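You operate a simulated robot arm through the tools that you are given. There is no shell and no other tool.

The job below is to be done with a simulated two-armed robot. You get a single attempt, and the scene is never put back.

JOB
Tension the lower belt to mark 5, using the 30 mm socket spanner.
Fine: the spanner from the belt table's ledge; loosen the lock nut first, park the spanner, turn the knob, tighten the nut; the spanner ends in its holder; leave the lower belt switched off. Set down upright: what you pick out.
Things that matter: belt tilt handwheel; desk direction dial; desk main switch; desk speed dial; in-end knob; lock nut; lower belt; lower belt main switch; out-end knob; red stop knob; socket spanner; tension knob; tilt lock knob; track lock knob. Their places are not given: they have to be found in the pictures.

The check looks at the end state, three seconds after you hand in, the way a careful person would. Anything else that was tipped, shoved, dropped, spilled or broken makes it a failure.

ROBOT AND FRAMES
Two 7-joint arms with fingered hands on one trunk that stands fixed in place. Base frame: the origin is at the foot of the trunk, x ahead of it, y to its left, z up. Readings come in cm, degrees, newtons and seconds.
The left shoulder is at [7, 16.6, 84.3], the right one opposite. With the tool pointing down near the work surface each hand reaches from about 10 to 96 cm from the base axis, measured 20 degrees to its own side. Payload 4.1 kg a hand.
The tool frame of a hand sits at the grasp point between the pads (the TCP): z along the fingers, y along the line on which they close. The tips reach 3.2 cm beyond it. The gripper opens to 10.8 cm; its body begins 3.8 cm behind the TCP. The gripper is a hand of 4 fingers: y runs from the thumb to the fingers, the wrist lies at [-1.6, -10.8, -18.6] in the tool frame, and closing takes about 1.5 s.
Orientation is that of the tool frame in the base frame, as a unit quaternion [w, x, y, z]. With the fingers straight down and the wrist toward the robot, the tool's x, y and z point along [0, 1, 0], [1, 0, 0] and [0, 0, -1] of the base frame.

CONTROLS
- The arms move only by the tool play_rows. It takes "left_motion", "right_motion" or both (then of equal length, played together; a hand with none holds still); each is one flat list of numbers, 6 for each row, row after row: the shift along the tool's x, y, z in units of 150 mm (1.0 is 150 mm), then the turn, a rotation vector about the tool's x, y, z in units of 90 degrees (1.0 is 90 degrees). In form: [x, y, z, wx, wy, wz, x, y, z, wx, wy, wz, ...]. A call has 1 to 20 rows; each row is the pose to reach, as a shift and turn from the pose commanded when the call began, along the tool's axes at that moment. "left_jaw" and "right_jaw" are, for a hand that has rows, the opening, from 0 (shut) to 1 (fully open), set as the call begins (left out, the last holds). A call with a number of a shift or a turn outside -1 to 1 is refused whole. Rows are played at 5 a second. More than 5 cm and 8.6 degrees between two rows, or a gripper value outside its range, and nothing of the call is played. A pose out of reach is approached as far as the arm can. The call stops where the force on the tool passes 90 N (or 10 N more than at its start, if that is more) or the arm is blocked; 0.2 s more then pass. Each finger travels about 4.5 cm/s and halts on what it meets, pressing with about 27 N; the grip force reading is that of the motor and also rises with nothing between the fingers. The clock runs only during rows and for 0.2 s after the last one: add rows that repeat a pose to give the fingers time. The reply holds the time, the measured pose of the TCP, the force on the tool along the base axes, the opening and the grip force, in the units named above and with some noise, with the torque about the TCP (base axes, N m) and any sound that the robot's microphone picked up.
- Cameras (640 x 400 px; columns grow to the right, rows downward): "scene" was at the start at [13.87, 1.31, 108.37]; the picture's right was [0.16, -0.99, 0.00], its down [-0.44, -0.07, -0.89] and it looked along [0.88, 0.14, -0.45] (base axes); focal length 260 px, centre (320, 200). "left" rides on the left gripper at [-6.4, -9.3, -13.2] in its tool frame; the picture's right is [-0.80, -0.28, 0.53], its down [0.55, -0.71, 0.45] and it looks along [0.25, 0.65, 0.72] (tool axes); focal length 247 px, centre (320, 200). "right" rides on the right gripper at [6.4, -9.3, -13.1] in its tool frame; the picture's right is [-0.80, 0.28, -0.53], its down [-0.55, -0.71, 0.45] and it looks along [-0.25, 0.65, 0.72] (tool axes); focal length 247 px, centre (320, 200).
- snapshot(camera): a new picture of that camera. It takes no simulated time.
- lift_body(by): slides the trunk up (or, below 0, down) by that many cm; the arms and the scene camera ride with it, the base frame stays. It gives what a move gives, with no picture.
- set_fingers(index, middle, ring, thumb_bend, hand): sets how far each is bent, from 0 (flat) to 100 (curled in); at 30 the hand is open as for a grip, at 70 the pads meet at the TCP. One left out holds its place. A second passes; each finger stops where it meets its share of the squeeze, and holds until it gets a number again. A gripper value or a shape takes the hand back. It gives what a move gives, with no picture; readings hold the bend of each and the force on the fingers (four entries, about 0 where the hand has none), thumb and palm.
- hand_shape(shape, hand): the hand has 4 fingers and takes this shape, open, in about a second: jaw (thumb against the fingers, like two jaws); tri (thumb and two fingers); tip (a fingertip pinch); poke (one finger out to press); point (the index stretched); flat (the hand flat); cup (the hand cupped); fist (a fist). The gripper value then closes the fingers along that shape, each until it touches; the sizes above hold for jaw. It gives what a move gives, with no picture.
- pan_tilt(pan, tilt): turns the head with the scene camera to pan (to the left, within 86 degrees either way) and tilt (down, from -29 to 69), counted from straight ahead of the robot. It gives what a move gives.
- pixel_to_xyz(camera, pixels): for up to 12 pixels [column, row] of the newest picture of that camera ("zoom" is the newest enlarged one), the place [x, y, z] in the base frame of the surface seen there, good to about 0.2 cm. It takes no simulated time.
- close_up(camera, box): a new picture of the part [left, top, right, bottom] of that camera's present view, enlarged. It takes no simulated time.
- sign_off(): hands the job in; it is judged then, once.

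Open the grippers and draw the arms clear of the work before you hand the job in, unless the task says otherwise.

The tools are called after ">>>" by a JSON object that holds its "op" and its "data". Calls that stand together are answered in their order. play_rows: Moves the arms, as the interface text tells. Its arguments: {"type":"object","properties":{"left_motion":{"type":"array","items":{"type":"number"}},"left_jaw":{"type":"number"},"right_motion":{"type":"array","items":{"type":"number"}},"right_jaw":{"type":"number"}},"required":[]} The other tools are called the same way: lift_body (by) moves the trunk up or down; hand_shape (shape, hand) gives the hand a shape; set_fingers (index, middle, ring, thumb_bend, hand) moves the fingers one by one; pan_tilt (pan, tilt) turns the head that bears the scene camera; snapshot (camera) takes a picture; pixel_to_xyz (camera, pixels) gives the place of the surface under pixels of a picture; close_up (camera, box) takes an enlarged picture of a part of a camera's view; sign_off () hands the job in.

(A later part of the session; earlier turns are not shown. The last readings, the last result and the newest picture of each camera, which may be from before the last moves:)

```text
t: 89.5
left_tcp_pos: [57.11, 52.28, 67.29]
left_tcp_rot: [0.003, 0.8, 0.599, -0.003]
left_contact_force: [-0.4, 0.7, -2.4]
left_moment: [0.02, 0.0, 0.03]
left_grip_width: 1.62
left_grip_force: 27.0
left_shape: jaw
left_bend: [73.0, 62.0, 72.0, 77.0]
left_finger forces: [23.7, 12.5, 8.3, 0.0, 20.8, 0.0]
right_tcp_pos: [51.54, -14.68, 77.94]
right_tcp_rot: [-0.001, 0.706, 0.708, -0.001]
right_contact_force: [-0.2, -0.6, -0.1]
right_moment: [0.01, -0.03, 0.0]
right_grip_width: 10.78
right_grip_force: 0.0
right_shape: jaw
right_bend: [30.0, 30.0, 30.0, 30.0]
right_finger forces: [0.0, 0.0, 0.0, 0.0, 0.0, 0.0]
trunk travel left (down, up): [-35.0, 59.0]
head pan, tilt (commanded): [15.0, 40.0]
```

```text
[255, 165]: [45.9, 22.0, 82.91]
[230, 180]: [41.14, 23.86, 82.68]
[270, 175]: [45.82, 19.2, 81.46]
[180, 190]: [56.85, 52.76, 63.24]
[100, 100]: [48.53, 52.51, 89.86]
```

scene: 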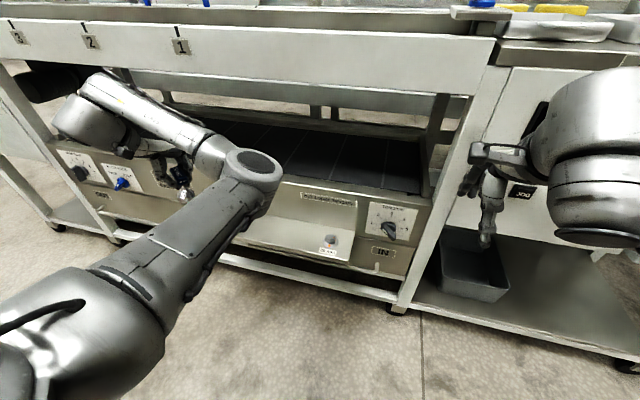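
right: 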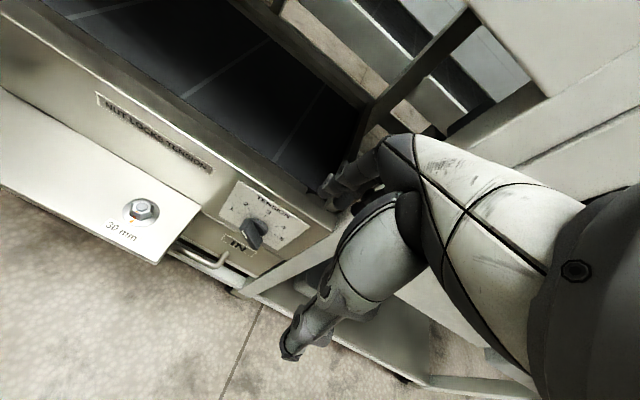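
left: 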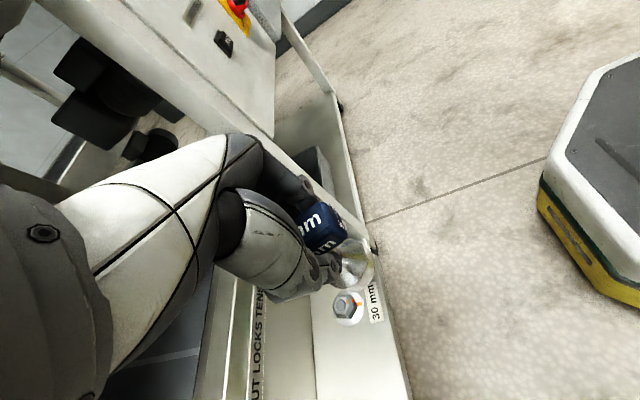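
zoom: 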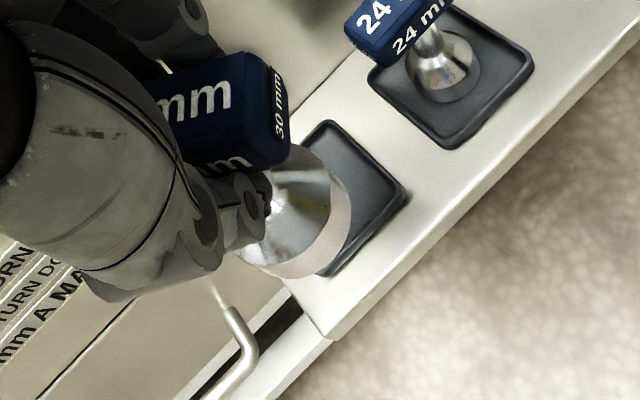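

The spanner hangs vertical, rim centre (57.25, 52.6). I move it over the tray centre and lower 10.5 cm.

>>> {"op": "play_rows", "data": {"left_motion": [0.032, 0.14, 0, 0, 0, 0, 0.064, 0.28, 0, 0, 0, 0, 0.0956, 0.417, 0, 0, 0, 0, 0.0956, 0.417, 0.18, 0, 0, 0, 0.0956, 0.417, 0.36, 0, 0, 0, 0.0956, 0.417, 0.54, 0, 0, 0, 0.0956, 0.417, 0.7, 0, 0, 0, 0.0956, 0.417, 0.7, 0, 0, 0]}}

>>> {"op": "close_up", "data": {"camera": "left", "box": [260, 180, 440, 330]}}

>>> {"op": "snapshot", "data": {"camera": "scene"}}

```text
t: 91.3
left_tcp_pos: [63.46, 51.55, 56.81]
left_tcp_rot: [0.002, 0.801, 0.599, -0.004]
left_contact_force: [-0.2, 0.7, -2.9]
left_moment: [-0.01, 0.01, 0.0]
left_grip_width: 1.61
left_grip_force: 26.2
left_shape: jaw
left_bend: [73.0, 62.0, 72.0, 77.0]
left_finger forces: [23.1, 12.4, 8.1, 0.0, 21.2, 0.0]
right_tcp_pos: [51.6, -14.65, 77.9]
right_tcp_rot: [-0.001, 0.707, 0.708, -0.001]
right_contact_force: [-0.5, 0.9, 0.7]
right_moment: [0.04, 0.03, -0.01]
right_grip_width: 10.79
right_grip_force: 0.0
right_shape: jaw
right_bend: [30.0, 30.0, 30.0, 30.0]
right_finger forces: [0.0, 0.0, 0.0, 0.1, 0.1, 0.0]
trunk travel left (down, up): [-35.0, 59.0]
head pan, tilt (commanded): [15.0, 40.0]
```

```text
2.67 times, centred on (350, 255) of left
```

zoom: 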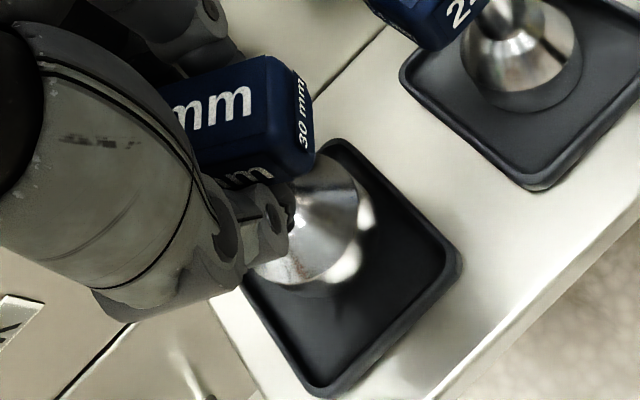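

```text
taken
```

scene: 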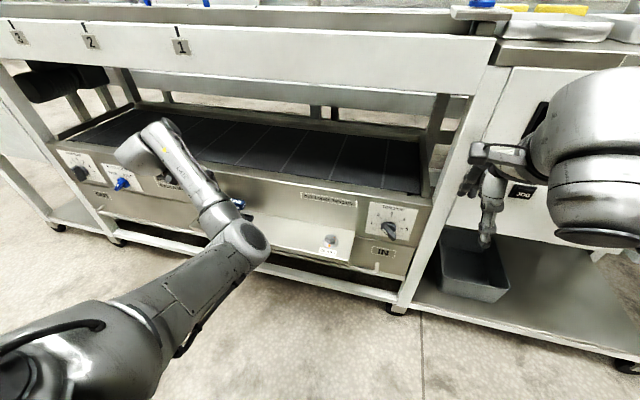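

The socket hovers inside the tray's outline. I shift 0.3 cm in +y, lower 1.5 cm and creep to contact.

>>> {"op": "play_rows", "data": {"left_motion": [0.019, -0.0057, 0.03, 0, 0, 0, 0.019, -0.0057, 0.06, 0, 0, 0, 0.019, -0.0057, 0.1, 0, 0, 0, 0.019, -0.0057, 0.1, 0, 0, 0]}}

>>> {"op": "play_rows", "data": {"left_motion": [0, 0, 0.01, 0, 0, 0, 0, 0, 0.02, 0, 0, 0, 0, 0, 0.02, 0, 0, 0]}}

>>> {"op": "close_up", "data": {"camera": "left", "box": [260, 180, 440, 330]}}

```text
t: 92.3
left_tcp_pos: [63.46, 52.01, 55.32]
left_tcp_rot: [0.002, 0.801, 0.598, -0.005]
left_contact_force: [-0.3, -0.5, -3.2]
left_moment: [-0.04, 0.05, -0.03]
left_grip_width: 1.61
left_grip_force: 27.1
left_shape: jaw
left_bend: [73.0, 62.0, 72.0, 77.0]
left_finger forces: [23.0, 12.5, 8.1, 0.0, 21.2, 0.0]
right_tcp_pos: [51.51, -14.66, 78.01]
right_tcp_rot: [-0.001, 0.707, 0.707, -0.001]
right_contact_force: [0.0, 0.5, 0.4]
right_moment: [0.01, 0.01, -0.01]
right_grip_width: 10.77
right_grip_force: 0.0
right_shape: jaw
right_bend: [30.0, 30.0, 30.0, 30.0]
right_finger forces: [0.0, 0.1, 0.1, 0.1, 0.0, 0.0]
trunk travel left (down, up): [-35.0, 59.0]
head pan, tilt (commanded): [15.0, 40.0]
```

```text
t: 93.1
left_tcp_pos: [63.41, 51.88, 55.13]
left_tcp_rot: [0.002, 0.801, 0.598, -0.004]
left_contact_force: [-0.1, -0.2, -2.3]
left_moment: [-0.01, 0.05, 0.01]
left_grip_width: 1.58
left_grip_force: 26.7
left_shape: jaw
left_bend: [73.0, 62.0, 72.0, 77.0]
left_finger forces: [23.0, 12.4, 8.1, 0.0, 21.2, 0.1]
right_tcp_pos: [51.63, -14.64, 78.05]
right_tcp_rot: [0.0, 0.707, 0.707, -0.001]
right_contact_force: [0.4, -0.2, -1.5]
right_moment: [-0.02, 0.0, -0.01]
right_grip_width: 10.77
right_grip_force: 0.0
right_shape: jaw
right_bend: [30.0, 30.0, 30.0, 30.0]
right_finger forces: [0.0, 0.0, 0.0, 0.0, 0.0, 0.0]
trunk travel left (down, up): [-35.0, 59.0]
head pan, tilt (commanded): [15.0, 40.0]
```

```text
2.67 times, centred on (350, 255) of left
```

zoom: 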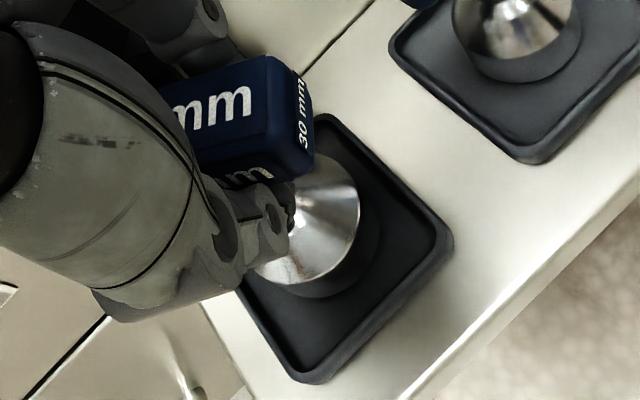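

The socket is about a millimetre or two above the tray floor with no contact yet. I lower 0.2 cm at a time until it touches.

>>> {"op": "play_rows", "data": {"left_motion": [0, 0, 0.007, 0, 0, 0, 0, 0, 0.014, 0, 0, 0, 0, 0, 0.014, 0, 0, 0]}}

>>> {"op": "play_rows", "data": {"left_motion": [0, 0, 0.007, 0, 0, 0, 0, 0, 0.014, 0, 0, 0, 0, 0, 0.014, 0, 0, 0]}}

```text
t: 93.9
left_tcp_pos: [63.38, 51.94, 55.01]
left_tcp_rot: [0.002, 0.801, 0.598, -0.004]
left_contact_force: [0.7, -0.5, -2.6]
left_moment: [-0.01, -0.02, -0.01]
left_grip_width: 1.61
left_grip_force: 26.8
left_shape: jaw
left_bend: [73.0, 62.0, 72.0, 77.0]
left_finger forces: [23.0, 12.3, 7.9, 0.0, 21.1, 0.0]
right_tcp_pos: [51.59, -14.63, 77.96]
right_tcp_rot: [0.0, 0.707, 0.707, -0.001]
right_contact_force: [0.7, 0.1, 1.4]
right_moment: [0.0, 0.01, 0.04]
right_grip_width: 10.75
right_grip_force: 0.1
right_shape: jaw
right_bend: [30.0, 30.0, 30.0, 30.0]
right_finger forces: [0.0, 0.1, 0.0, 0.1, 0.1, 0.0]
trunk travel left (down, up): [-35.0, 59.0]
head pan, tilt (commanded): [15.0, 40.0]
```

```text
t: 94.7
left_tcp_pos: [63.44, 51.94, 54.78]
left_tcp_rot: [0.002, 0.801, 0.598, -0.004]
left_contact_force: [0.3, 0.3, -2.6]
left_moment: [0.01, 0.02, 0.0]
left_grip_width: 1.58
left_grip_force: 26.8
left_shape: jaw
left_bend: [73.0, 62.0, 72.0, 77.0]
left_finger forces: [22.9, 12.5, 7.9, 0.0, 21.2, 0.1]
right_tcp_pos: [51.66, -14.64, 77.88]
right_tcp_rot: [-0.001, 0.707, 0.707, -0.001]
right_contact_force: [0.1, 1.3, -0.2]
right_moment: [-0.01, -0.01, 0.02]
right_grip_width: 10.75
right_grip_force: 0.1
right_shape: jaw
right_bend: [30.0, 30.0, 30.0, 30.0]
right_finger forces: [0.1, 0.0, 0.1, 0.0, 0.0, 0.0]
trunk travel left (down, up): [-35.0, 59.0]
head pan, tilt (commanded): [15.0, 40.0]
```

>>> {"op": "play_rows", "data": {"left_motion": [0, 0, 0.007, 0, 0, 0, 0, 0, 0.014, 0, 0, 0, 0, 0, 0.014, 0, 0, 0]}}

>>> {"op": "play_rows", "data": {"left_motion": [0, 0, 0.007, 0, 0, 0, 0, 0, 0.014, 0, 0, 0, 0, 0, 0.014, 0, 0, 0]}}

>>> {"op": "close_up", "data": {"camera": "left", "box": [260, 180, 440, 330]}}

```text
t: 95.5
left_tcp_pos: [63.25, 51.93, 54.57]
left_tcp_rot: [0.001, 0.801, 0.599, -0.003]
left_contact_force: [0.4, 2.4, 2.3]
left_moment: [-0.06, -0.05, 0.02]
left_grip_width: 1.63
left_grip_force: 26.6
left_shape: jaw
left_bend: [73.0, 62.0, 72.0, 77.0]
left_finger forces: [22.3, 12.2, 8.4, 0.0, 21.5, 0.0]
right_tcp_pos: [51.52, -14.68, 78.02]
right_tcp_rot: [0.0, 0.707, 0.707, -0.001]
right_contact_force: [0.7, 1.2, 0.1]
right_moment: [-0.01, 0.04, 0.02]
right_grip_width: 10.75
right_grip_force: 0.0
right_shape: jaw
right_bend: [30.0, 30.0, 30.0, 30.0]
right_finger forces: [0.1, 0.0, 0.0, 0.0, 0.0, 0.1]
trunk travel left (down, up): [-35.0, 59.0]
head pan, tilt (commanded): [15.0, 40.0]
```

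```text
t: 96.3
left_tcp_pos: [63.29, 52.0, 54.65]
left_tcp_rot: [0.002, 0.802, 0.598, -0.002]
left_contact_force: [1.6, 2.4, 12.8]
left_moment: [-0.11, -0.17, 0.06]
left_grip_width: 1.65
left_grip_force: 27.1
left_shape: jaw
left_bend: [73.0, 62.0, 72.0, 78.0]
left_finger forces: [22.3, 13.1, 8.8, 0.1, 22.4, 0.0]
right_tcp_pos: [51.57, -14.75, 78.04]
right_tcp_rot: [0.0, 0.707, 0.707, 0.0]
right_contact_force: [-0.2, 0.3, -0.9]
right_moment: [0.01, 0.02, 0.01]
right_grip_width: 10.75
right_grip_force: 0.2
right_shape: jaw
right_bend: [30.0, 30.0, 30.0, 30.0]
right_finger forces: [0.0, 0.1, 0.1, 0.0, 0.0, 0.1]
trunk travel left (down, up): [-35.0, 59.0]
head pan, tilt (commanded): [15.0, 40.0]
```

```text
2.67 times, centred on (350, 255) of left
```

zoom: 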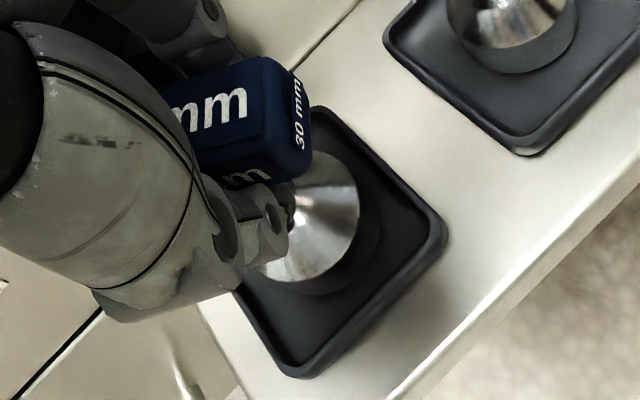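

The socket stands on the tray floor (12.8 N). I open the hand gently and check the spanner.

>>> {"op": "play_rows", "data": {"left_motion": [0, 0, -0.007, 0, 0, 0, 0, 0, -0.007, 0, 0, 0, 0, 0, -0.007, 0, 0, 0, 0, 0, -0.007, 0, 0, 0, 0, 0, -0.007, 0, 0, 0], "left_jaw": 0.4}}

>>> {"op": "close_up", "data": {"camera": "left", "box": [260, 180, 440, 330]}}

```text
t: 97.5
left_tcp_pos: [63.36, 52.06, 54.39]
left_tcp_rot: [0.002, 0.801, 0.598, -0.004]
left_contact_force: [0.5, -0.4, -0.2]
left_moment: [0.01, -0.01, -0.02]
left_grip_width: 4.32
left_grip_force: 0.1
left_shape: jaw
left_bend: [74.0, 49.0, 47.0, 73.0]
left_finger forces: [0.0, 0.0, 0.0, 0.1, 0.0, 0.1]
right_tcp_pos: [51.61, -14.67, 77.92]
right_tcp_rot: [-0.001, 0.707, 0.707, -0.001]
right_contact_force: [-0.2, -0.2, -1.0]
right_moment: [-0.02, 0.04, 0.01]
right_grip_width: 10.78
right_grip_force: 0.0
right_shape: jaw
right_bend: [30.0, 30.0, 30.0, 30.0]
right_finger forces: [0.0, 0.0, 0.1, 0.0, 0.0, 0.0]
trunk travel left (down, up): [-35.0, 59.0]
head pan, tilt (commanded): [15.0, 40.0]
```

```text
2.67 times, centred on (350, 255) of left
```

zoom: 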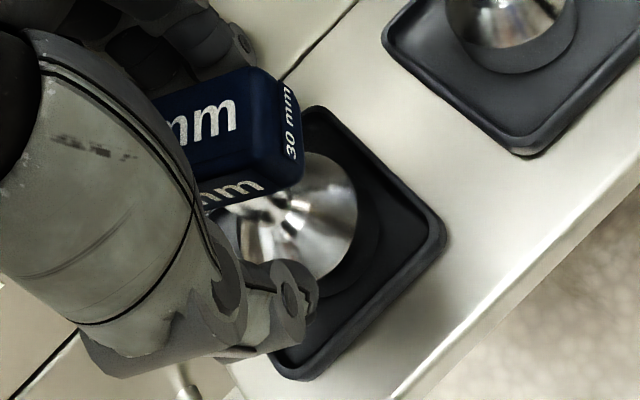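

The spanner stands free and upright. I lift the hand straight up 10 cm, away from it.

>>> {"op": "play_rows", "data": {"left_motion": [0, 0, 0, 0, 0, 0, 0, 0, -0.1, 0, 0, 0, 0, 0, -0.22, 0, 0, 0, 0, 0, -0.36, 0, 0, 0, 0, 0, -0.5, 0, 0, 0, 0, 0, -0.65, 0, 0, 0, 0, 0, -0.65, 0, 0, 0], "left_jaw": 0.47}}

>>> {"op": "snapshot", "data": {"camera": "left"}}

>>> {"op": "snapshot", "data": {"camera": "scene"}}

```text
t: 99.1
left_tcp_pos: [63.47, 52.26, 64.21]
left_tcp_rot: [0.003, 0.801, 0.599, -0.004]
left_contact_force: [-0.3, -0.1, -0.2]
left_moment: [-0.01, 0.01, -0.03]
left_grip_width: 5.04
left_grip_force: 0.0
left_shape: jaw
left_bend: [74.0, 46.0, 44.0, 72.0]
left_finger forces: [0.1, 0.0, 0.1, 0.0, 0.0, 0.1]
right_tcp_pos: [51.54, -14.68, 78.05]
right_tcp_rot: [0.0, 0.707, 0.708, 0.0]
right_contact_force: [-1.5, -0.9, 0.3]
right_moment: [-0.01, -0.03, 0.01]
right_grip_width: 10.78
right_grip_force: 0.1
right_shape: jaw
right_bend: [30.0, 30.0, 30.0, 30.0]
right_finger forces: [0.0, 0.0, 0.0, 0.1, 0.0, 0.0]
trunk travel left (down, up): [-35.0, 59.0]
head pan, tilt (commanded): [15.0, 40.0]
```

```text
taken
```

left: 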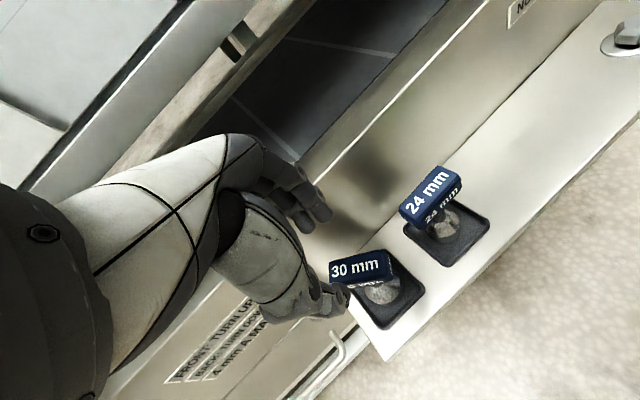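

```text
taken
```

scene: 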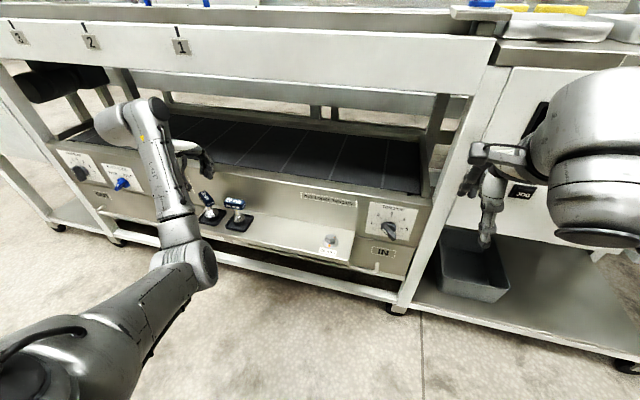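

Spanner parked upright in its tray. I draw the left hand back to its waiting place, then use the right hand for the knob.

>>> {"op": "play_rows", "data": {"left_motion": [-0.038, -0.128, -0.089, 0, 0, 0.025, -0.076, -0.256, -0.178, 0, 0, 0.05, -0.114, -0.384, -0.267, 0, 0, 0.075, -0.151, -0.511, -0.355, 0, 0, 0.1, -0.189, -0.639, -0.444, 0, 0, 0.125, -0.227, -0.767, -0.533, 0, 0, 0.15, -0.227, -0.767, -0.533, 0, 0, 0.15]}}

>>> {"op": "pan_tilt", "data": {"pan": 0, "tilt": 42}}

>>> {"op": "snapshot", "data": {"camera": "scene"}}

>>> {"op": "close_up", "data": {"camera": "scene", "box": [240, 170, 370, 260]}}

```text
t: 100.7
left_tcp_pos: [51.38, 52.29, 72.18]
left_tcp_rot: [0.002, 0.866, 0.5, -0.004]
left_contact_force: [-0.4, -0.4, 0.0]
left_moment: [0.0, 0.01, 0.02]
left_grip_width: 5.05
left_grip_force: 0.1
left_shape: jaw
left_bend: [74.0, 46.0, 44.0, 72.0]
left_finger forces: [0.0, 0.0, 0.0, 0.0, 0.1, 0.1]
right_tcp_pos: [51.56, -14.76, 77.98]
right_tcp_rot: [-0.001, 0.707, 0.707, -0.001]
right_contact_force: [-0.3, -0.4, 0.3]
right_moment: [0.02, 0.0, -0.01]
right_grip_width: 10.74
right_grip_force: 0.1
right_shape: jaw
right_bend: [30.0, 30.0, 30.0, 30.0]
right_finger forces: [0.0, 0.1, 0.0, 0.0, 0.1, 0.0]
trunk travel left (down, up): [-35.0, 59.0]
head pan, tilt (commanded): [15.0, 40.0]
```

```text
t: 101.4
left_tcp_pos: [51.58, 52.22, 72.1]
left_tcp_rot: [0.004, 0.866, 0.501, -0.004]
left_contact_force: [-0.7, -0.6, 0.1]
left_moment: [0.0, 0.01, 0.0]
left_grip_width: 5.06
left_grip_force: 0.1
left_shape: jaw
left_bend: [74.0, 46.0, 44.0, 72.0]
left_finger forces: [0.0, 0.0, 0.1, 0.0, 0.0, 0.1]
right_tcp_pos: [51.51, -14.55, 78.08]
right_tcp_rot: [-0.001, 0.707, 0.707, 0.0]
right_contact_force: [0.0, -0.6, -1.2]
right_moment: [0.03, 0.0, -0.01]
right_grip_width: 10.76
right_grip_force: 0.0
right_shape: jaw
right_bend: [30.0, 30.0, 30.0, 30.0]
right_finger forces: [0.0, 0.0, 0.1, 0.0, 0.2, 0.1]
trunk travel left (down, up): [-35.0, 59.0]
head pan, tilt (commanded): [0.0, 42.0]
```

```text
taken
```

scene: 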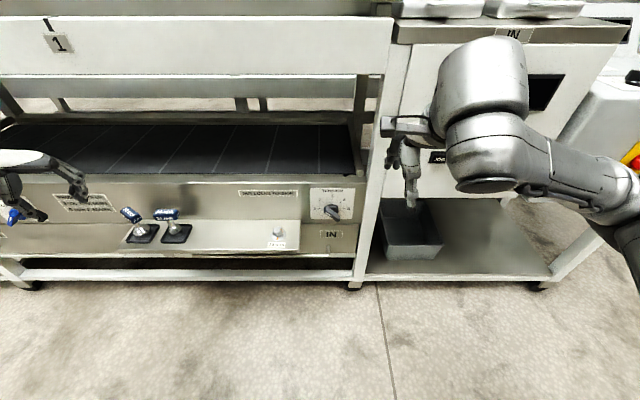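

```text
4.44 times, centred on (305, 215) of scene
```

zoom: 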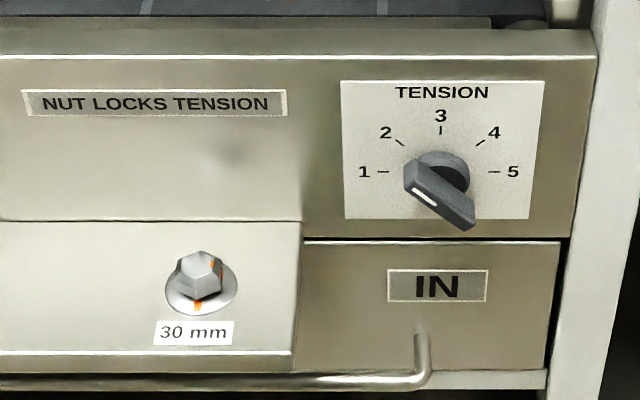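

The nut is loose, and the knob still points at 2 (bar from lower right to upper left). I now bring the right hand round: first translate toward the knob and yaw it 90° counter-clockwise (wrist to the right), in two calls.

>>> {"op": "play_rows", "data": {"right_motion": [0.08, 0.03, 0.07, 0, 0, -0.07, 0.16, 0.06, 0.14, 0, 0, -0.14, 0.24, 0.1, 0.22, 0, 0, -0.21, 0.32, 0.13, 0.3, 0, 0, -0.28, 0.41, 0.16, 0.38, 0, 0, -0.35, 0.49, 0.19, 0.46, 0, 0, -0.42, 0.573, 0.227, 0.533, 0, 0, -0.49, 0.573, 0.227, 0.533, 0, 0, -0.49], "right_jaw": 0.5}}

>>> {"op": "snapshot", "data": {"camera": "scene"}}

```text
t: 103.2
left_tcp_pos: [51.52, 52.27, 72.16]
left_tcp_rot: [0.003, 0.866, 0.5, -0.003]
left_contact_force: [-0.3, -0.3, -0.3]
left_moment: [0.01, 0.0, 0.0]
left_grip_width: 5.07
left_grip_force: 0.1
left_shape: jaw
left_bend: [74.0, 46.0, 44.0, 72.0]
left_finger forces: [0.0, 0.0, 0.0, 0.0, 0.0, 0.0]
right_tcp_pos: [55.06, -6.17, 70.03]
right_tcp_rot: [-0.001, 0.389, 0.921, -0.001]
right_contact_force: [-0.2, 0.0, -0.8]
right_moment: [-0.02, 0.05, 0.03]
right_grip_width: 5.44
right_grip_force: 0.0
right_shape: jaw
right_bend: [74.0, 45.0, 42.0, 71.0]
right_finger forces: [0.0, 0.0, 0.1, 0.0, 0.1, 0.0]
trunk travel left (down, up): [-35.0, 59.0]
head pan, tilt (commanded): [0.0, 42.0]
```

```text
taken
```

scene: 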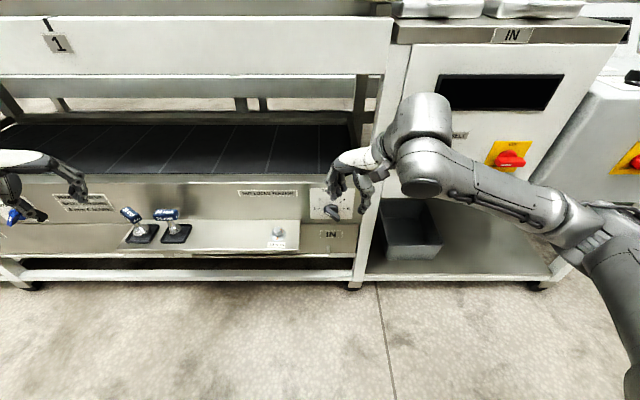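

A red rotary switch on a yellow plate has come into view at scene (510,155), close behind the right forearm: likely the lower belt's main switch. I zoom and measure it to keep clear.

>>> {"op": "close_up", "data": {"camera": "scene", "box": [420, 110, 640, 260]}}

>>> {"op": "pixel_to_xyz", "data": {"camera": "scene", "pixels": [[512, 158], [520, 148], [495, 150], [545, 150], [480, 185], [540, 205], [440, 170], [580, 225], [430, 120], [455, 160], [525, 195], [620, 260]]}}

```text
2.67 times, centred on (530, 185) of scene
```

zoom: 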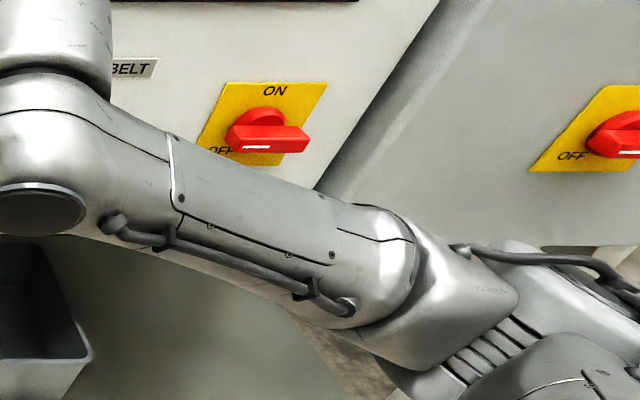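

```text
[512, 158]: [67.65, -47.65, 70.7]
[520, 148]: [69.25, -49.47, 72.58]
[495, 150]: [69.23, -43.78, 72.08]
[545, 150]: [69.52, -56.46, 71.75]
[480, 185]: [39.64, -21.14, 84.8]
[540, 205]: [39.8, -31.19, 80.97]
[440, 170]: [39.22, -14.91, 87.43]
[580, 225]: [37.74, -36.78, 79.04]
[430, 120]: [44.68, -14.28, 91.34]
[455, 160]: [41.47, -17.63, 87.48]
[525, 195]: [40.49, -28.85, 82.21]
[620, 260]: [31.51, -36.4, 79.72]
```

Its white mark points to OFF, and the right forearm (x≈40) is well clear of the switch (x≈68, y≈−48). I continue the yaw to 90° while moving to about (57, −4, 66).

>>> {"op": "play_rows", "data": {"right_motion": [0.002, 0.028, 0.038, 0, 0, -0.073, 0.004, 0.057, 0.076, 0, 0, -0.146, 0.005, 0.085, 0.114, 0, 0, -0.219, 0.007, 0.113, 0.152, 0, 0, -0.292, 0.009, 0.141, 0.19, 0, 0, -0.365, 0.01, 0.17, 0.229, 0, 0, -0.438, 0.012, 0.198, 0.267, 0, 0, -0.509, 0.012, 0.198, 0.267, 0, 0, -0.509]}}

>>> {"op": "snapshot", "data": {"camera": "scene"}}

>>> {"op": "snapshot", "data": {"camera": "right"}}

```text
t: 105.0
left_tcp_pos: [51.53, 52.3, 72.1]
left_tcp_rot: [0.002, 0.866, 0.5, -0.002]
left_contact_force: [0.1, 0.6, 0.4]
left_moment: [-0.01, 0.04, 0.02]
left_grip_width: 5.05
left_grip_force: 0.0
left_shape: jaw
left_bend: [74.0, 46.0, 44.0, 72.0]
left_finger forces: [0.1, 0.1, 0.0, 0.0, 0.1, 0.1]
right_tcp_pos: [56.99, -3.95, 65.97]
right_tcp_rot: [-0.001, 0.0, 1.0, 0.0]
right_contact_force: [0.3, 0.6, -0.5]
right_moment: [0.0, 0.02, 0.0]
right_grip_width: 5.42
right_grip_force: 0.0
right_shape: jaw
right_bend: [74.0, 45.0, 42.0, 71.0]
right_finger forces: [0.1, 0.1, 0.0, 0.0, 0.0, 0.1]
trunk travel left (down, up): [-35.0, 59.0]
head pan, tilt (commanded): [0.0, 42.0]
```

```text
taken
```

scene: 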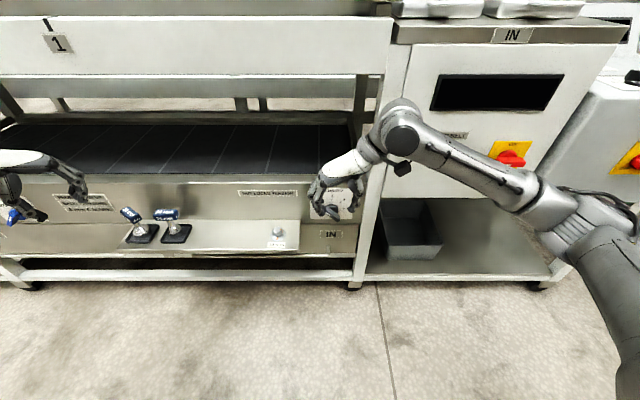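

```text
taken
```

right: 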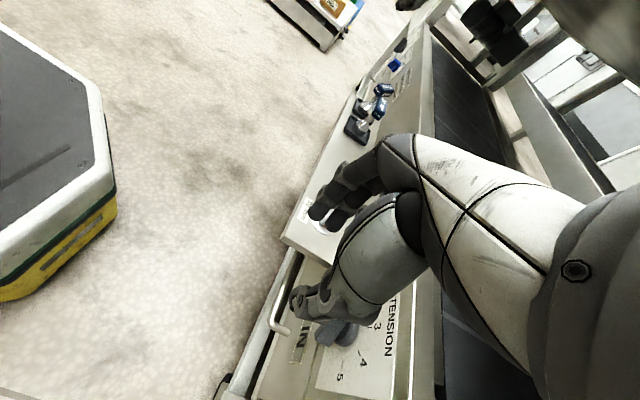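

The hand is at yaw 90° with the wrist to the right. I now pitch the fingers from down to forward (about tool y, −90°) in place, lowering 4 cm meanwhile.

>>> {"op": "play_rows", "data": {"right_motion": [0, 0, 0.03, 0, -0.075, 0, 0, 0, 0.06, 0, -0.15, 0, 0, 0, 0.09, 0, -0.225, 0, 0, 0, 0.12, 0, -0.3, 0, 0, 0, 0.15, 0, -0.375, 0, 0, 0, 0.18, 0, -0.45, 0, 0, 0, 0.18, 0, -0.45, 0]}}

>>> {"op": "snapshot", "data": {"camera": "scene"}}

```text
t: 106.6
left_tcp_pos: [51.55, 52.26, 72.07]
left_tcp_rot: [0.003, 0.866, 0.5, -0.003]
left_contact_force: [-0.2, -0.3, 0.4]
left_moment: [0.0, 0.0, 0.01]
left_grip_width: 5.05
left_grip_force: 0.1
left_shape: jaw
left_bend: [74.0, 46.0, 44.0, 72.0]
left_finger forces: [0.0, 0.1, 0.1, 0.0, 0.0, 0.0]
right_tcp_pos: [57.04, -3.92, 63.26]
right_tcp_rot: [0.346, 0.001, 0.938, 0.0]
right_contact_force: [-0.6, 0.3, 0.1]
right_moment: [-0.03, 0.01, -0.02]
right_grip_width: 5.42
right_grip_force: 0.1
right_shape: jaw
right_bend: [74.0, 45.0, 42.0, 71.0]
right_finger forces: [0.0, 0.0, 0.1, 0.0, 0.0, 0.1]
trunk travel left (down, up): [-35.0, 59.0]
head pan, tilt (commanded): [0.0, 42.0]
```

```text
taken
```

scene: 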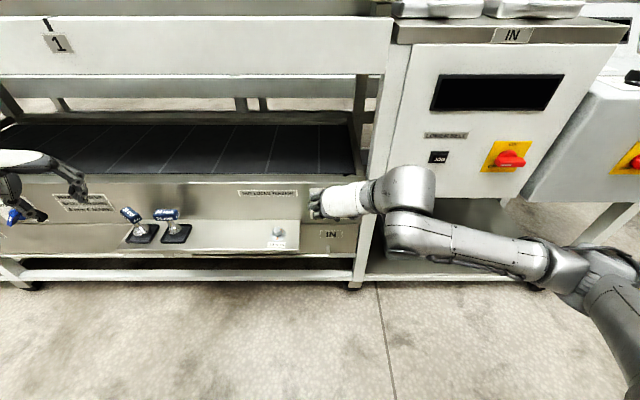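

Tracking is exact at 40° pitch. I complete the pitch to fingers-forward.

>>> {"op": "play_rows", "data": {"right_motion": [0, 0, 0, 0, -0.075, 0, 0, 0, 0, 0, -0.15, 0, 0, 0, 0, 0, -0.225, 0, 0, 0, 0, 0, -0.3, 0, 0, 0, 0, 0, -0.375, 0, 0, 0, 0, 0, -0.45, 0, 0, 0, 0, 0, -0.55, 0, 0, 0, 0, 0, -0.55, 0]}}

>>> {"op": "snapshot", "data": {"camera": "scene"}}

>>> {"op": "snapshot", "data": {"camera": "right"}}

```text
refused: row 7 steps farther than a row can; nothing moved
```

```text
taken
```

scene: 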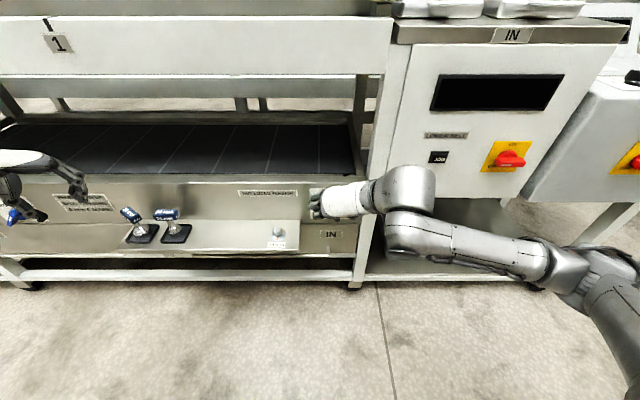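

```text
taken
```

right: 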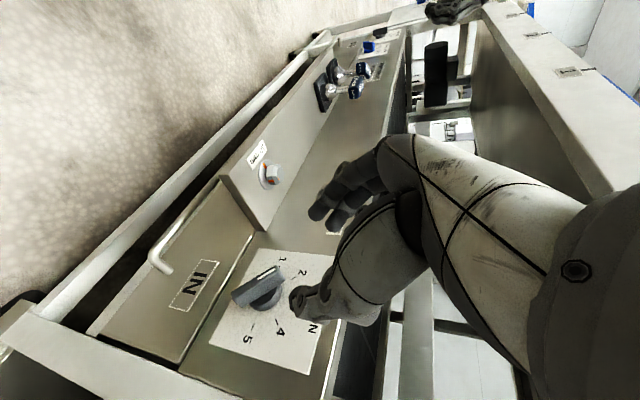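

The last step was too large (9°), so nothing moved; I repeat it with smaller steps.

>>> {"op": "play_rows", "data": {"right_motion": [0, 0, 0, 0, -0.07, 0, 0, 0, 0, 0, -0.14, 0, 0, 0, 0, 0, -0.21, 0, 0, 0, 0, 0, -0.28, 0, 0, 0, 0, 0, -0.35, 0, 0, 0, 0, 0, -0.42, 0, 0, 0, 0, 0, -0.49, 0, 0, 0, 0, 0, -0.55, 0, 0, 0, 0, 0, -0.55, 0]}}

>>> {"op": "snapshot", "data": {"camera": "scene"}}

>>> {"op": "snapshot", "data": {"camera": "right"}}

```text
t: 108.6
left_tcp_pos: [51.53, 52.15, 72.09]
left_tcp_rot: [0.002, 0.866, 0.5, -0.004]
left_contact_force: [-0.4, 0.1, -0.6]
left_moment: [-0.02, 0.03, 0.0]
left_grip_width: 5.03
left_grip_force: 0.1
left_shape: jaw
left_bend: [74.0, 46.0, 44.0, 72.0]
left_finger forces: [0.0, 0.1, 0.0, 0.1, 0.1, 0.0]
right_tcp_pos: [56.87, -3.99, 63.3]
right_tcp_rot: [0.707, 0.0, 0.707, 0.0]
right_contact_force: [0.5, 0.1, 0.1]
right_moment: [0.0, -0.01, -0.03]
right_grip_width: 5.46
right_grip_force: 0.1
right_shape: jaw
right_bend: [74.0, 45.0, 42.0, 71.0]
right_finger forces: [0.0, 0.0, 0.0, 0.1, 0.0, 0.0]
trunk travel left (down, up): [-35.0, 59.0]
head pan, tilt (commanded): [0.0, 42.0]
```

```text
taken
```

scene: 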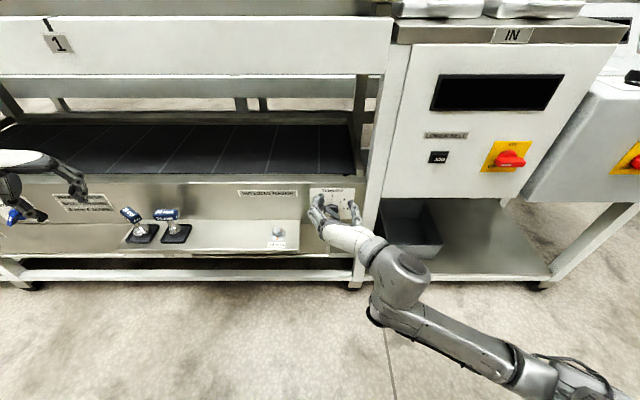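

```text
taken
```

right: 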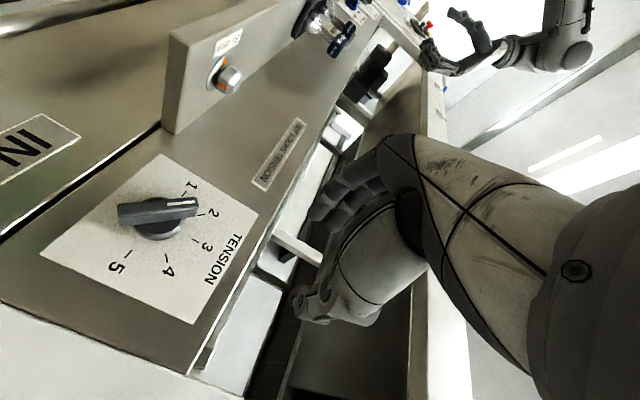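

The hand now points forward with the wrist to the right, tracking well, and the right camera sees the dial clearly. I lower it to the knob's height at x=59 (tips 4 cm short of the knob).

>>> {"op": "play_rows", "data": {"right_motion": [0.157, 0.003, 0.027, 0, 0, 0, 0.315, 0.005, 0.053, 0, 0, 0, 0.472, 0.008, 0.08, 0, 0, 0, 0.63, 0.01, 0.107, 0, 0, 0, 0.787, 0.013, 0.133, 0, 0, 0, 0.787, 0.013, 0.133, 0, 0, 0]}}

>>> {"op": "snapshot", "data": {"camera": "scene"}}

>>> {"op": "snapshot", "data": {"camera": "right"}}

```text
t: 110.0
left_tcp_pos: [51.4, 52.33, 72.29]
left_tcp_rot: [0.003, 0.866, 0.5, -0.004]
left_contact_force: [0.1, 0.1, 0.4]
left_moment: [0.0, 0.0, 0.02]
left_grip_width: 5.08
left_grip_force: 0.0
left_shape: jaw
left_bend: [74.0, 46.0, 44.0, 72.0]
left_finger forces: [0.0, 0.0, 0.0, 0.0, 0.1, 0.0]
right_tcp_pos: [58.87, -3.55, 51.38]
right_tcp_rot: [0.706, 0.001, 0.708, -0.001]
right_contact_force: [-0.7, -0.2, 0.5]
right_moment: [0.03, -0.01, 0.02]
right_grip_width: 5.47
right_grip_force: 0.0
right_shape: jaw
right_bend: [74.0, 45.0, 42.0, 71.0]
right_finger forces: [0.0, 0.0, 0.0, 0.0, 0.0, 0.0]
trunk travel left (down, up): [-35.0, 59.0]
head pan, tilt (commanded): [0.0, 42.0]
```

```text
taken
```

scene: 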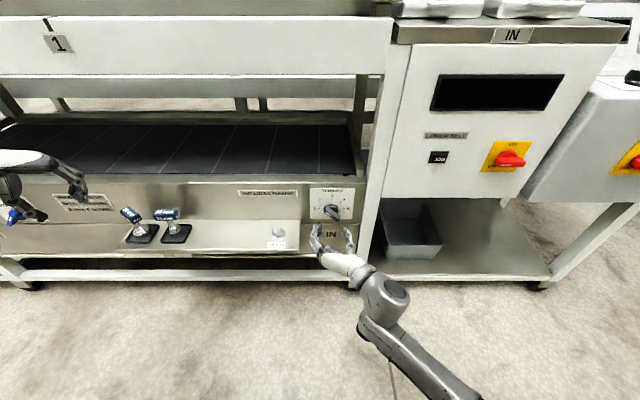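

```text
taken
```

right: 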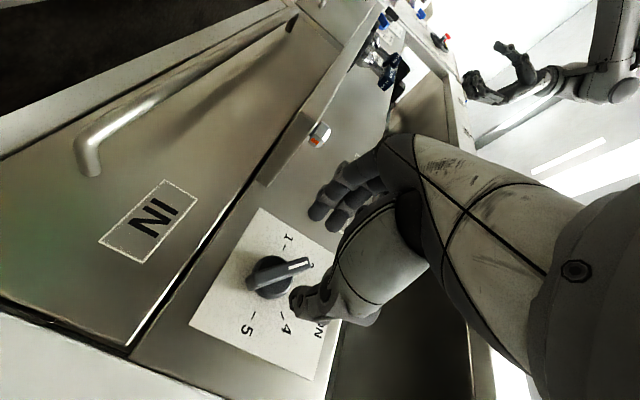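

The dial is in view of the right camera at (270,275). Before gripping I test the rolling range in free space: first 45° clockwise (the finishing side).

>>> {"op": "play_rows", "data": {"right_motion": [0, 0, 0, 0, 0, 0.08, 0, 0, 0, 0, 0, 0.16, 0, 0, 0, 0, 0, 0.24, 0, 0, 0, 0, 0, 0.32, 0, 0, 0, 0, 0, 0.4, 0, 0, 0, 0, 0, 0.48, 0, 0, 0, 0, 0, 0.56, 0, 0, 0, 0, 0, 0.64, 0, 0, 0, 0, 0, 0.64]}}

>>> {"op": "play_rows", "data": {"right_motion": [0, 0, 0, 0, 0, 0.06, 0, 0, 0, 0, 0, 0.12, 0, 0, 0, 0, 0, 0.18, 0, 0, 0, 0, 0, 0.24, 0, 0, 0, 0, 0, 0.3, 0, 0, 0, 0, 0, 0.36, 0, 0, 0, 0, 0, 0.36]}}

>>> {"op": "snapshot", "data": {"camera": "scene"}}

```text
t: 112.0
left_tcp_pos: [51.46, 52.25, 72.21]
left_tcp_rot: [0.002, 0.866, 0.5, -0.004]
left_contact_force: [0.0, -0.4, 0.6]
left_moment: [0.0, -0.01, -0.01]
left_grip_width: 5.02
left_grip_force: 0.1
left_shape: jaw
left_bend: [74.0, 46.0, 44.0, 72.0]
left_finger forces: [0.0, 0.1, 0.1, 0.0, 0.0, 0.1]
right_tcp_pos: [58.66, -4.92, 50.41]
right_tcp_rot: [0.625, 0.329, 0.628, 0.327]
right_contact_force: [0.6, 0.2, -1.3]
right_moment: [-0.02, 0.03, 0.01]
right_grip_width: 5.43
right_grip_force: 0.0
right_shape: jaw
right_bend: [74.0, 45.0, 42.0, 71.0]
right_finger forces: [0.0, 0.1, 0.0, 0.1, 0.0, 0.0]
trunk travel left (down, up): [-35.0, 59.0]
head pan, tilt (commanded): [0.0, 42.0]
```

```text
t: 113.0
left_tcp_pos: [51.53, 52.11, 71.97]
left_tcp_rot: [0.002, 0.866, 0.5, -0.003]
left_contact_force: [0.6, 0.0, 0.0]
left_moment: [-0.01, -0.02, 0.02]
left_grip_width: 5.04
left_grip_force: 0.1
left_shape: jaw
left_bend: [74.0, 46.0, 44.0, 72.0]
left_finger forces: [0.0, 0.0, 0.0, 0.1, 0.0, 0.1]
right_tcp_pos: [58.15, -8.3, 48.11]
right_tcp_rot: [0.574, 0.406, 0.585, 0.404]
right_contact_force: [0.3, -0.3, 0.1]
right_moment: [0.0, 0.02, 0.02]
right_grip_width: 5.41
right_grip_force: 0.1
right_shape: jaw
right_bend: [74.0, 45.0, 42.0, 71.0]
right_finger forces: [0.1, 0.0, 0.0, 0.1, 0.1, 0.0]
trunk travel left (down, up): [-35.0, 59.0]
head pan, tilt (commanded): [0.0, 42.0]
stopped in row 5 (right hand): the arm was blocked; the commanded pose is now the measured one
```

```text
taken
```

scene: 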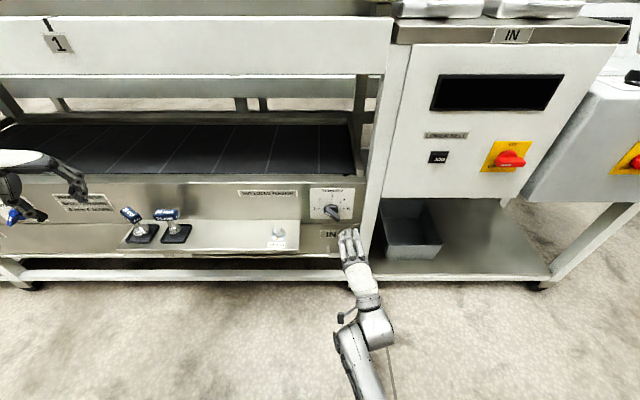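

Clockwise roll works to about −57°, beyond which the arm is blocked. I rotate back and return to the starting spot, then test the counter-clockwise side.

>>> {"op": "play_rows", "data": {"right_motion": [0.01, 0.02, 0, 0, 0, -0.078, 0.03, 0.05, 0.01, 0, 0, -0.157, 0.06, 0.09, 0.01, 0, 0, -0.235, 0.09, 0.13, 0.02, 0, 0, -0.314, 0.12, 0.17, 0.02, 0, 0, -0.392, 0.15, 0.21, 0.03, 0, 0, -0.47, 0.18, 0.25, 0.04, 0, 0, -0.549, 0.2, 0.28, 0.045, 0, 0, -0.627, 0.213, 0.308, 0.05, 0, 0, -0.706, 0.213, 0.308, 0.05, 0, 0, -0.784, 0.213, 0.308, 0.05, 0, 0, -0.784]}}

>>> {"op": "snapshot", "data": {"camera": "scene"}}

```text
t: 115.5
left_tcp_pos: [51.51, 52.2, 72.12]
left_tcp_rot: [0.002, 0.866, 0.5, -0.002]
left_contact_force: [0.5, -1.1, -0.3]
left_moment: [-0.03, -0.01, 0.05]
left_grip_width: 5.05
left_grip_force: 0.1
left_shape: jaw
left_bend: [74.0, 46.0, 44.0, 72.0]
left_finger forces: [0.0, 0.0, 0.0, 0.0, 0.0, 0.0]
right_tcp_pos: [58.92, -3.66, 51.47]
right_tcp_rot: [0.702, -0.005, 0.712, -0.001]
right_contact_force: [0.0, 0.0, 0.5]
right_moment: [-0.02, -0.04, -0.01]
right_grip_width: 5.43
right_grip_force: 0.1
right_shape: jaw
right_bend: [74.0, 45.0, 42.0, 71.0]
right_finger forces: [0.0, 0.0, 0.0, 0.0, 0.1, 0.0]
trunk travel left (down, up): [-35.0, 59.0]
head pan, tilt (commanded): [0.0, 42.0]
```

```text
taken
```

scene: 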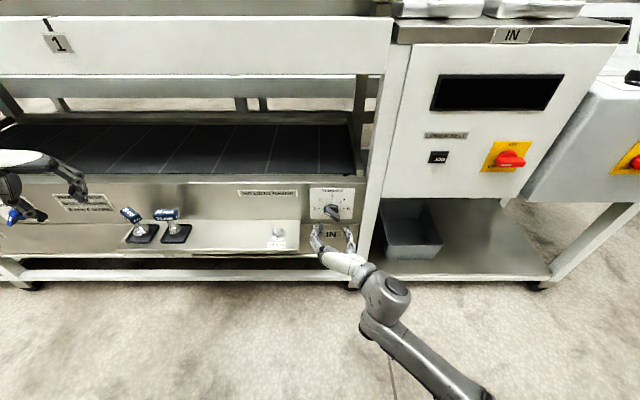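

Recovered to the neutral roll. Now I roll counter-clockwise to 90° in free space to test that side.

>>> {"op": "play_rows", "data": {"right_motion": [0, 0, 0, 0, 0, -0.08, 0, 0, 0, 0, 0, -0.16, 0, 0, 0, 0, 0, -0.24, 0, 0, 0, 0, 0, -0.32, 0, 0, 0, 0, 0, -0.4, 0, 0, 0, 0, 0, -0.48, 0, 0, 0, 0, 0, -0.56, 0, 0, 0, 0, 0, -0.64, 0, 0, 0, 0, 0, -0.72, 0, 0, 0, 0, 0, -0.8, 0, 0, 0, 0, 0, -0.88, 0, 0, 0, 0, 0, -0.95, 0, 0, 0, 0, 0, -0.95]}}

>>> {"op": "snapshot", "data": {"camera": "scene"}}

>>> {"op": "snapshot", "data": {"camera": "right"}}

```text
t: 118.2
left_tcp_pos: [51.53, 52.17, 72.14]
left_tcp_rot: [0.004, 0.866, 0.5, -0.003]
left_contact_force: [0.3, -0.2, 0.1]
left_moment: [0.0, 0.01, -0.05]
left_grip_width: 5.05
left_grip_force: 0.0
left_shape: jaw
left_bend: [74.0, 46.0, 44.0, 72.0]
left_finger forces: [0.1, 0.0, 0.0, 0.0, 0.0, 0.0]
right_tcp_pos: [59.05, -3.66, 51.3]
right_tcp_rot: [0.515, -0.489, 0.519, -0.477]
right_contact_force: [0.4, 0.0, -1.2]
right_moment: [0.01, 0.01, 0.04]
right_grip_width: 5.44
right_grip_force: 0.1
right_shape: jaw
right_bend: [74.0, 45.0, 42.0, 71.0]
right_finger forces: [0.0, 0.0, 0.1, 0.0, 0.0, 0.0]
trunk travel left (down, up): [-35.0, 59.0]
head pan, tilt (commanded): [0.0, 42.0]
```

```text
taken
```

scene: 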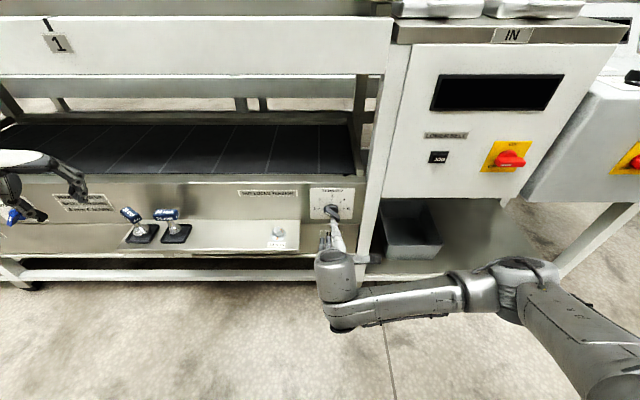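

```text
taken
```

right: 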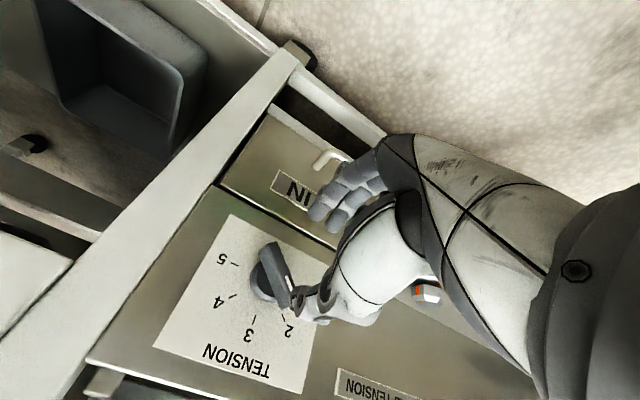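

Tracking is still exact at 86°. I test a further 45° (to about 130°), which would allow a second grip for the rest of the turn.

>>> {"op": "play_rows", "data": {"right_motion": [0, 0, 0, 0, 0, -0.08, 0, 0, 0, 0, 0, -0.16, 0, 0, 0, 0, 0, -0.24, 0, 0, 0, 0, 0, -0.32, 0, 0, 0, 0, 0, -0.4, 0, 0, 0, 0, 0, -0.48, 0, 0, 0, 0, 0, -0.48]}}

>>> {"op": "snapshot", "data": {"camera": "scene"}}

>>> {"op": "snapshot", "data": {"camera": "right"}}

```text
t: 119.8
left_tcp_pos: [51.48, 52.2, 72.06]
left_tcp_rot: [0.002, 0.866, 0.5, -0.003]
left_contact_force: [-0.3, -0.3, 0.3]
left_moment: [0.01, -0.01, -0.05]
left_grip_width: 5.03
left_grip_force: 0.0
left_shape: jaw
left_bend: [74.0, 46.0, 44.0, 72.0]
left_finger forces: [0.0, 0.0, 0.0, 0.1, 0.0, 0.0]
right_tcp_pos: [59.06, -3.78, 51.33]
right_tcp_rot: [-0.302, 0.645, -0.302, 0.633]
right_contact_force: [-1.1, -0.2, 0.2]
right_moment: [0.01, 0.0, 0.02]
right_grip_width: 5.42
right_grip_force: 0.0
right_shape: jaw
right_bend: [74.0, 45.0, 42.0, 71.0]
right_finger forces: [0.0, 0.0, 0.1, 0.0, 0.0, 0.0]
trunk travel left (down, up): [-35.0, 59.0]
head pan, tilt (commanded): [0.0, 42.0]
```

```text
taken
```

scene: 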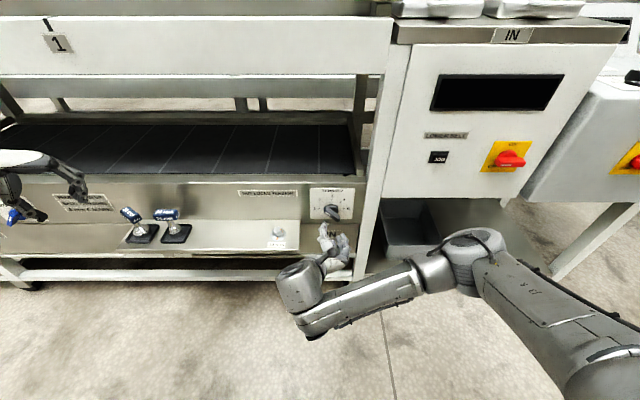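

```text
taken
```

right: 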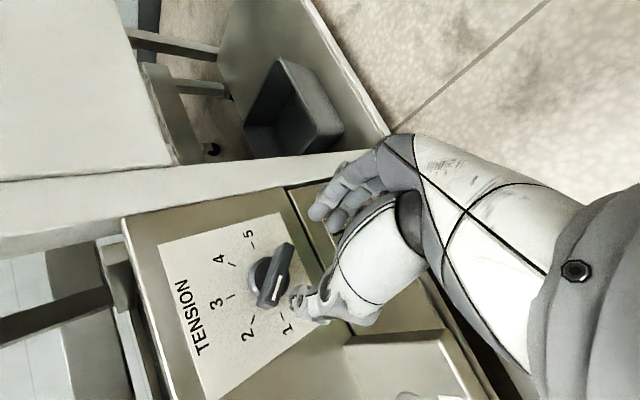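

The roll range 130° to −57° is available. Plan: grip with roll 45° (bar at mark 2), turn clockwise about 90°, re-grip at roll 135° and turn the rest. I roll to 45° now and check the alignment.

>>> {"op": "play_rows", "data": {"right_motion": [0, 0, 0, 0, 0, 0.08, 0, 0, 0, 0, 0, 0.16, 0, 0, 0, 0, 0, 0.24, 0, 0, 0, 0, 0, 0.32, 0, 0, 0, 0, 0, 0.4, 0, 0, 0, 0, 0, 0.48, 0, 0, 0, 0, 0, 0.56, 0, 0, 0, 0, 0, 0.64, 0, 0, 0, 0, 0, 0.72, 0, 0, 0, 0, 0, 0.8, 0, 0, 0, 0, 0, 0.87, 0, 0, 0, 0, 0, 0.933, 0, 0, 0, 0, 0, 0.933], "right_jaw": 0.45}}

>>> {"op": "close_up", "data": {"camera": "scene", "box": [290, 170, 390, 270]}}

>>> {"op": "snapshot", "data": {"camera": "right"}}

```text
t: 122.7
left_tcp_pos: [51.47, 52.25, 72.14]
left_tcp_rot: [0.004, 0.866, 0.5, -0.003]
left_contact_force: [-0.7, 0.0, 0.0]
left_moment: [0.04, 0.01, 0.04]
left_grip_width: 5.04
left_grip_force: 0.0
left_shape: jaw
left_bend: [74.0, 46.0, 44.0, 72.0]
left_finger forces: [0.0, 0.1, 0.1, 0.0, 0.1, 0.1]
right_tcp_pos: [59.03, -3.56, 51.32]
right_tcp_rot: [0.648, -0.276, 0.658, -0.268]
right_contact_force: [-0.2, -0.1, -0.4]
right_moment: [0.01, 0.02, -0.01]
right_grip_width: 4.92
right_grip_force: 0.1
right_shape: jaw
right_bend: [74.0, 47.0, 44.0, 72.0]
right_finger forces: [0.0, 0.0, 0.0, 0.0, 0.1, 0.0]
trunk travel left (down, up): [-35.0, 59.0]
head pan, tilt (commanded): [0.0, 42.0]
```

```text
4.00 times, centred on (340, 220) of scene
```

zoom: 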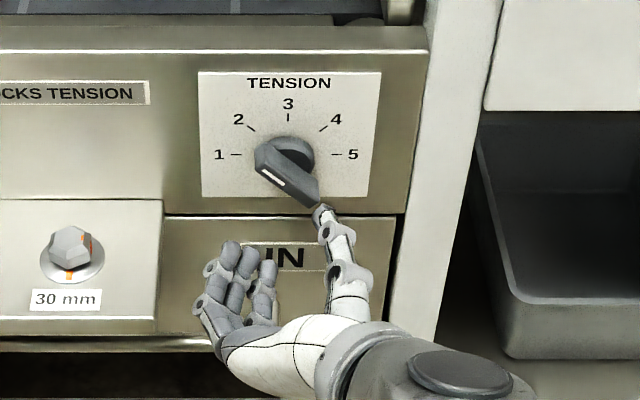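

```text
taken
```

right: 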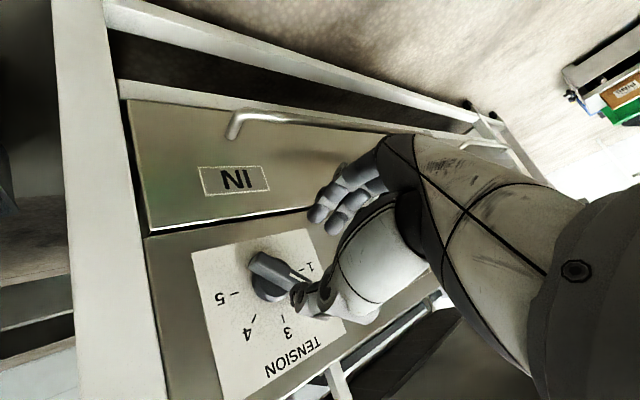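

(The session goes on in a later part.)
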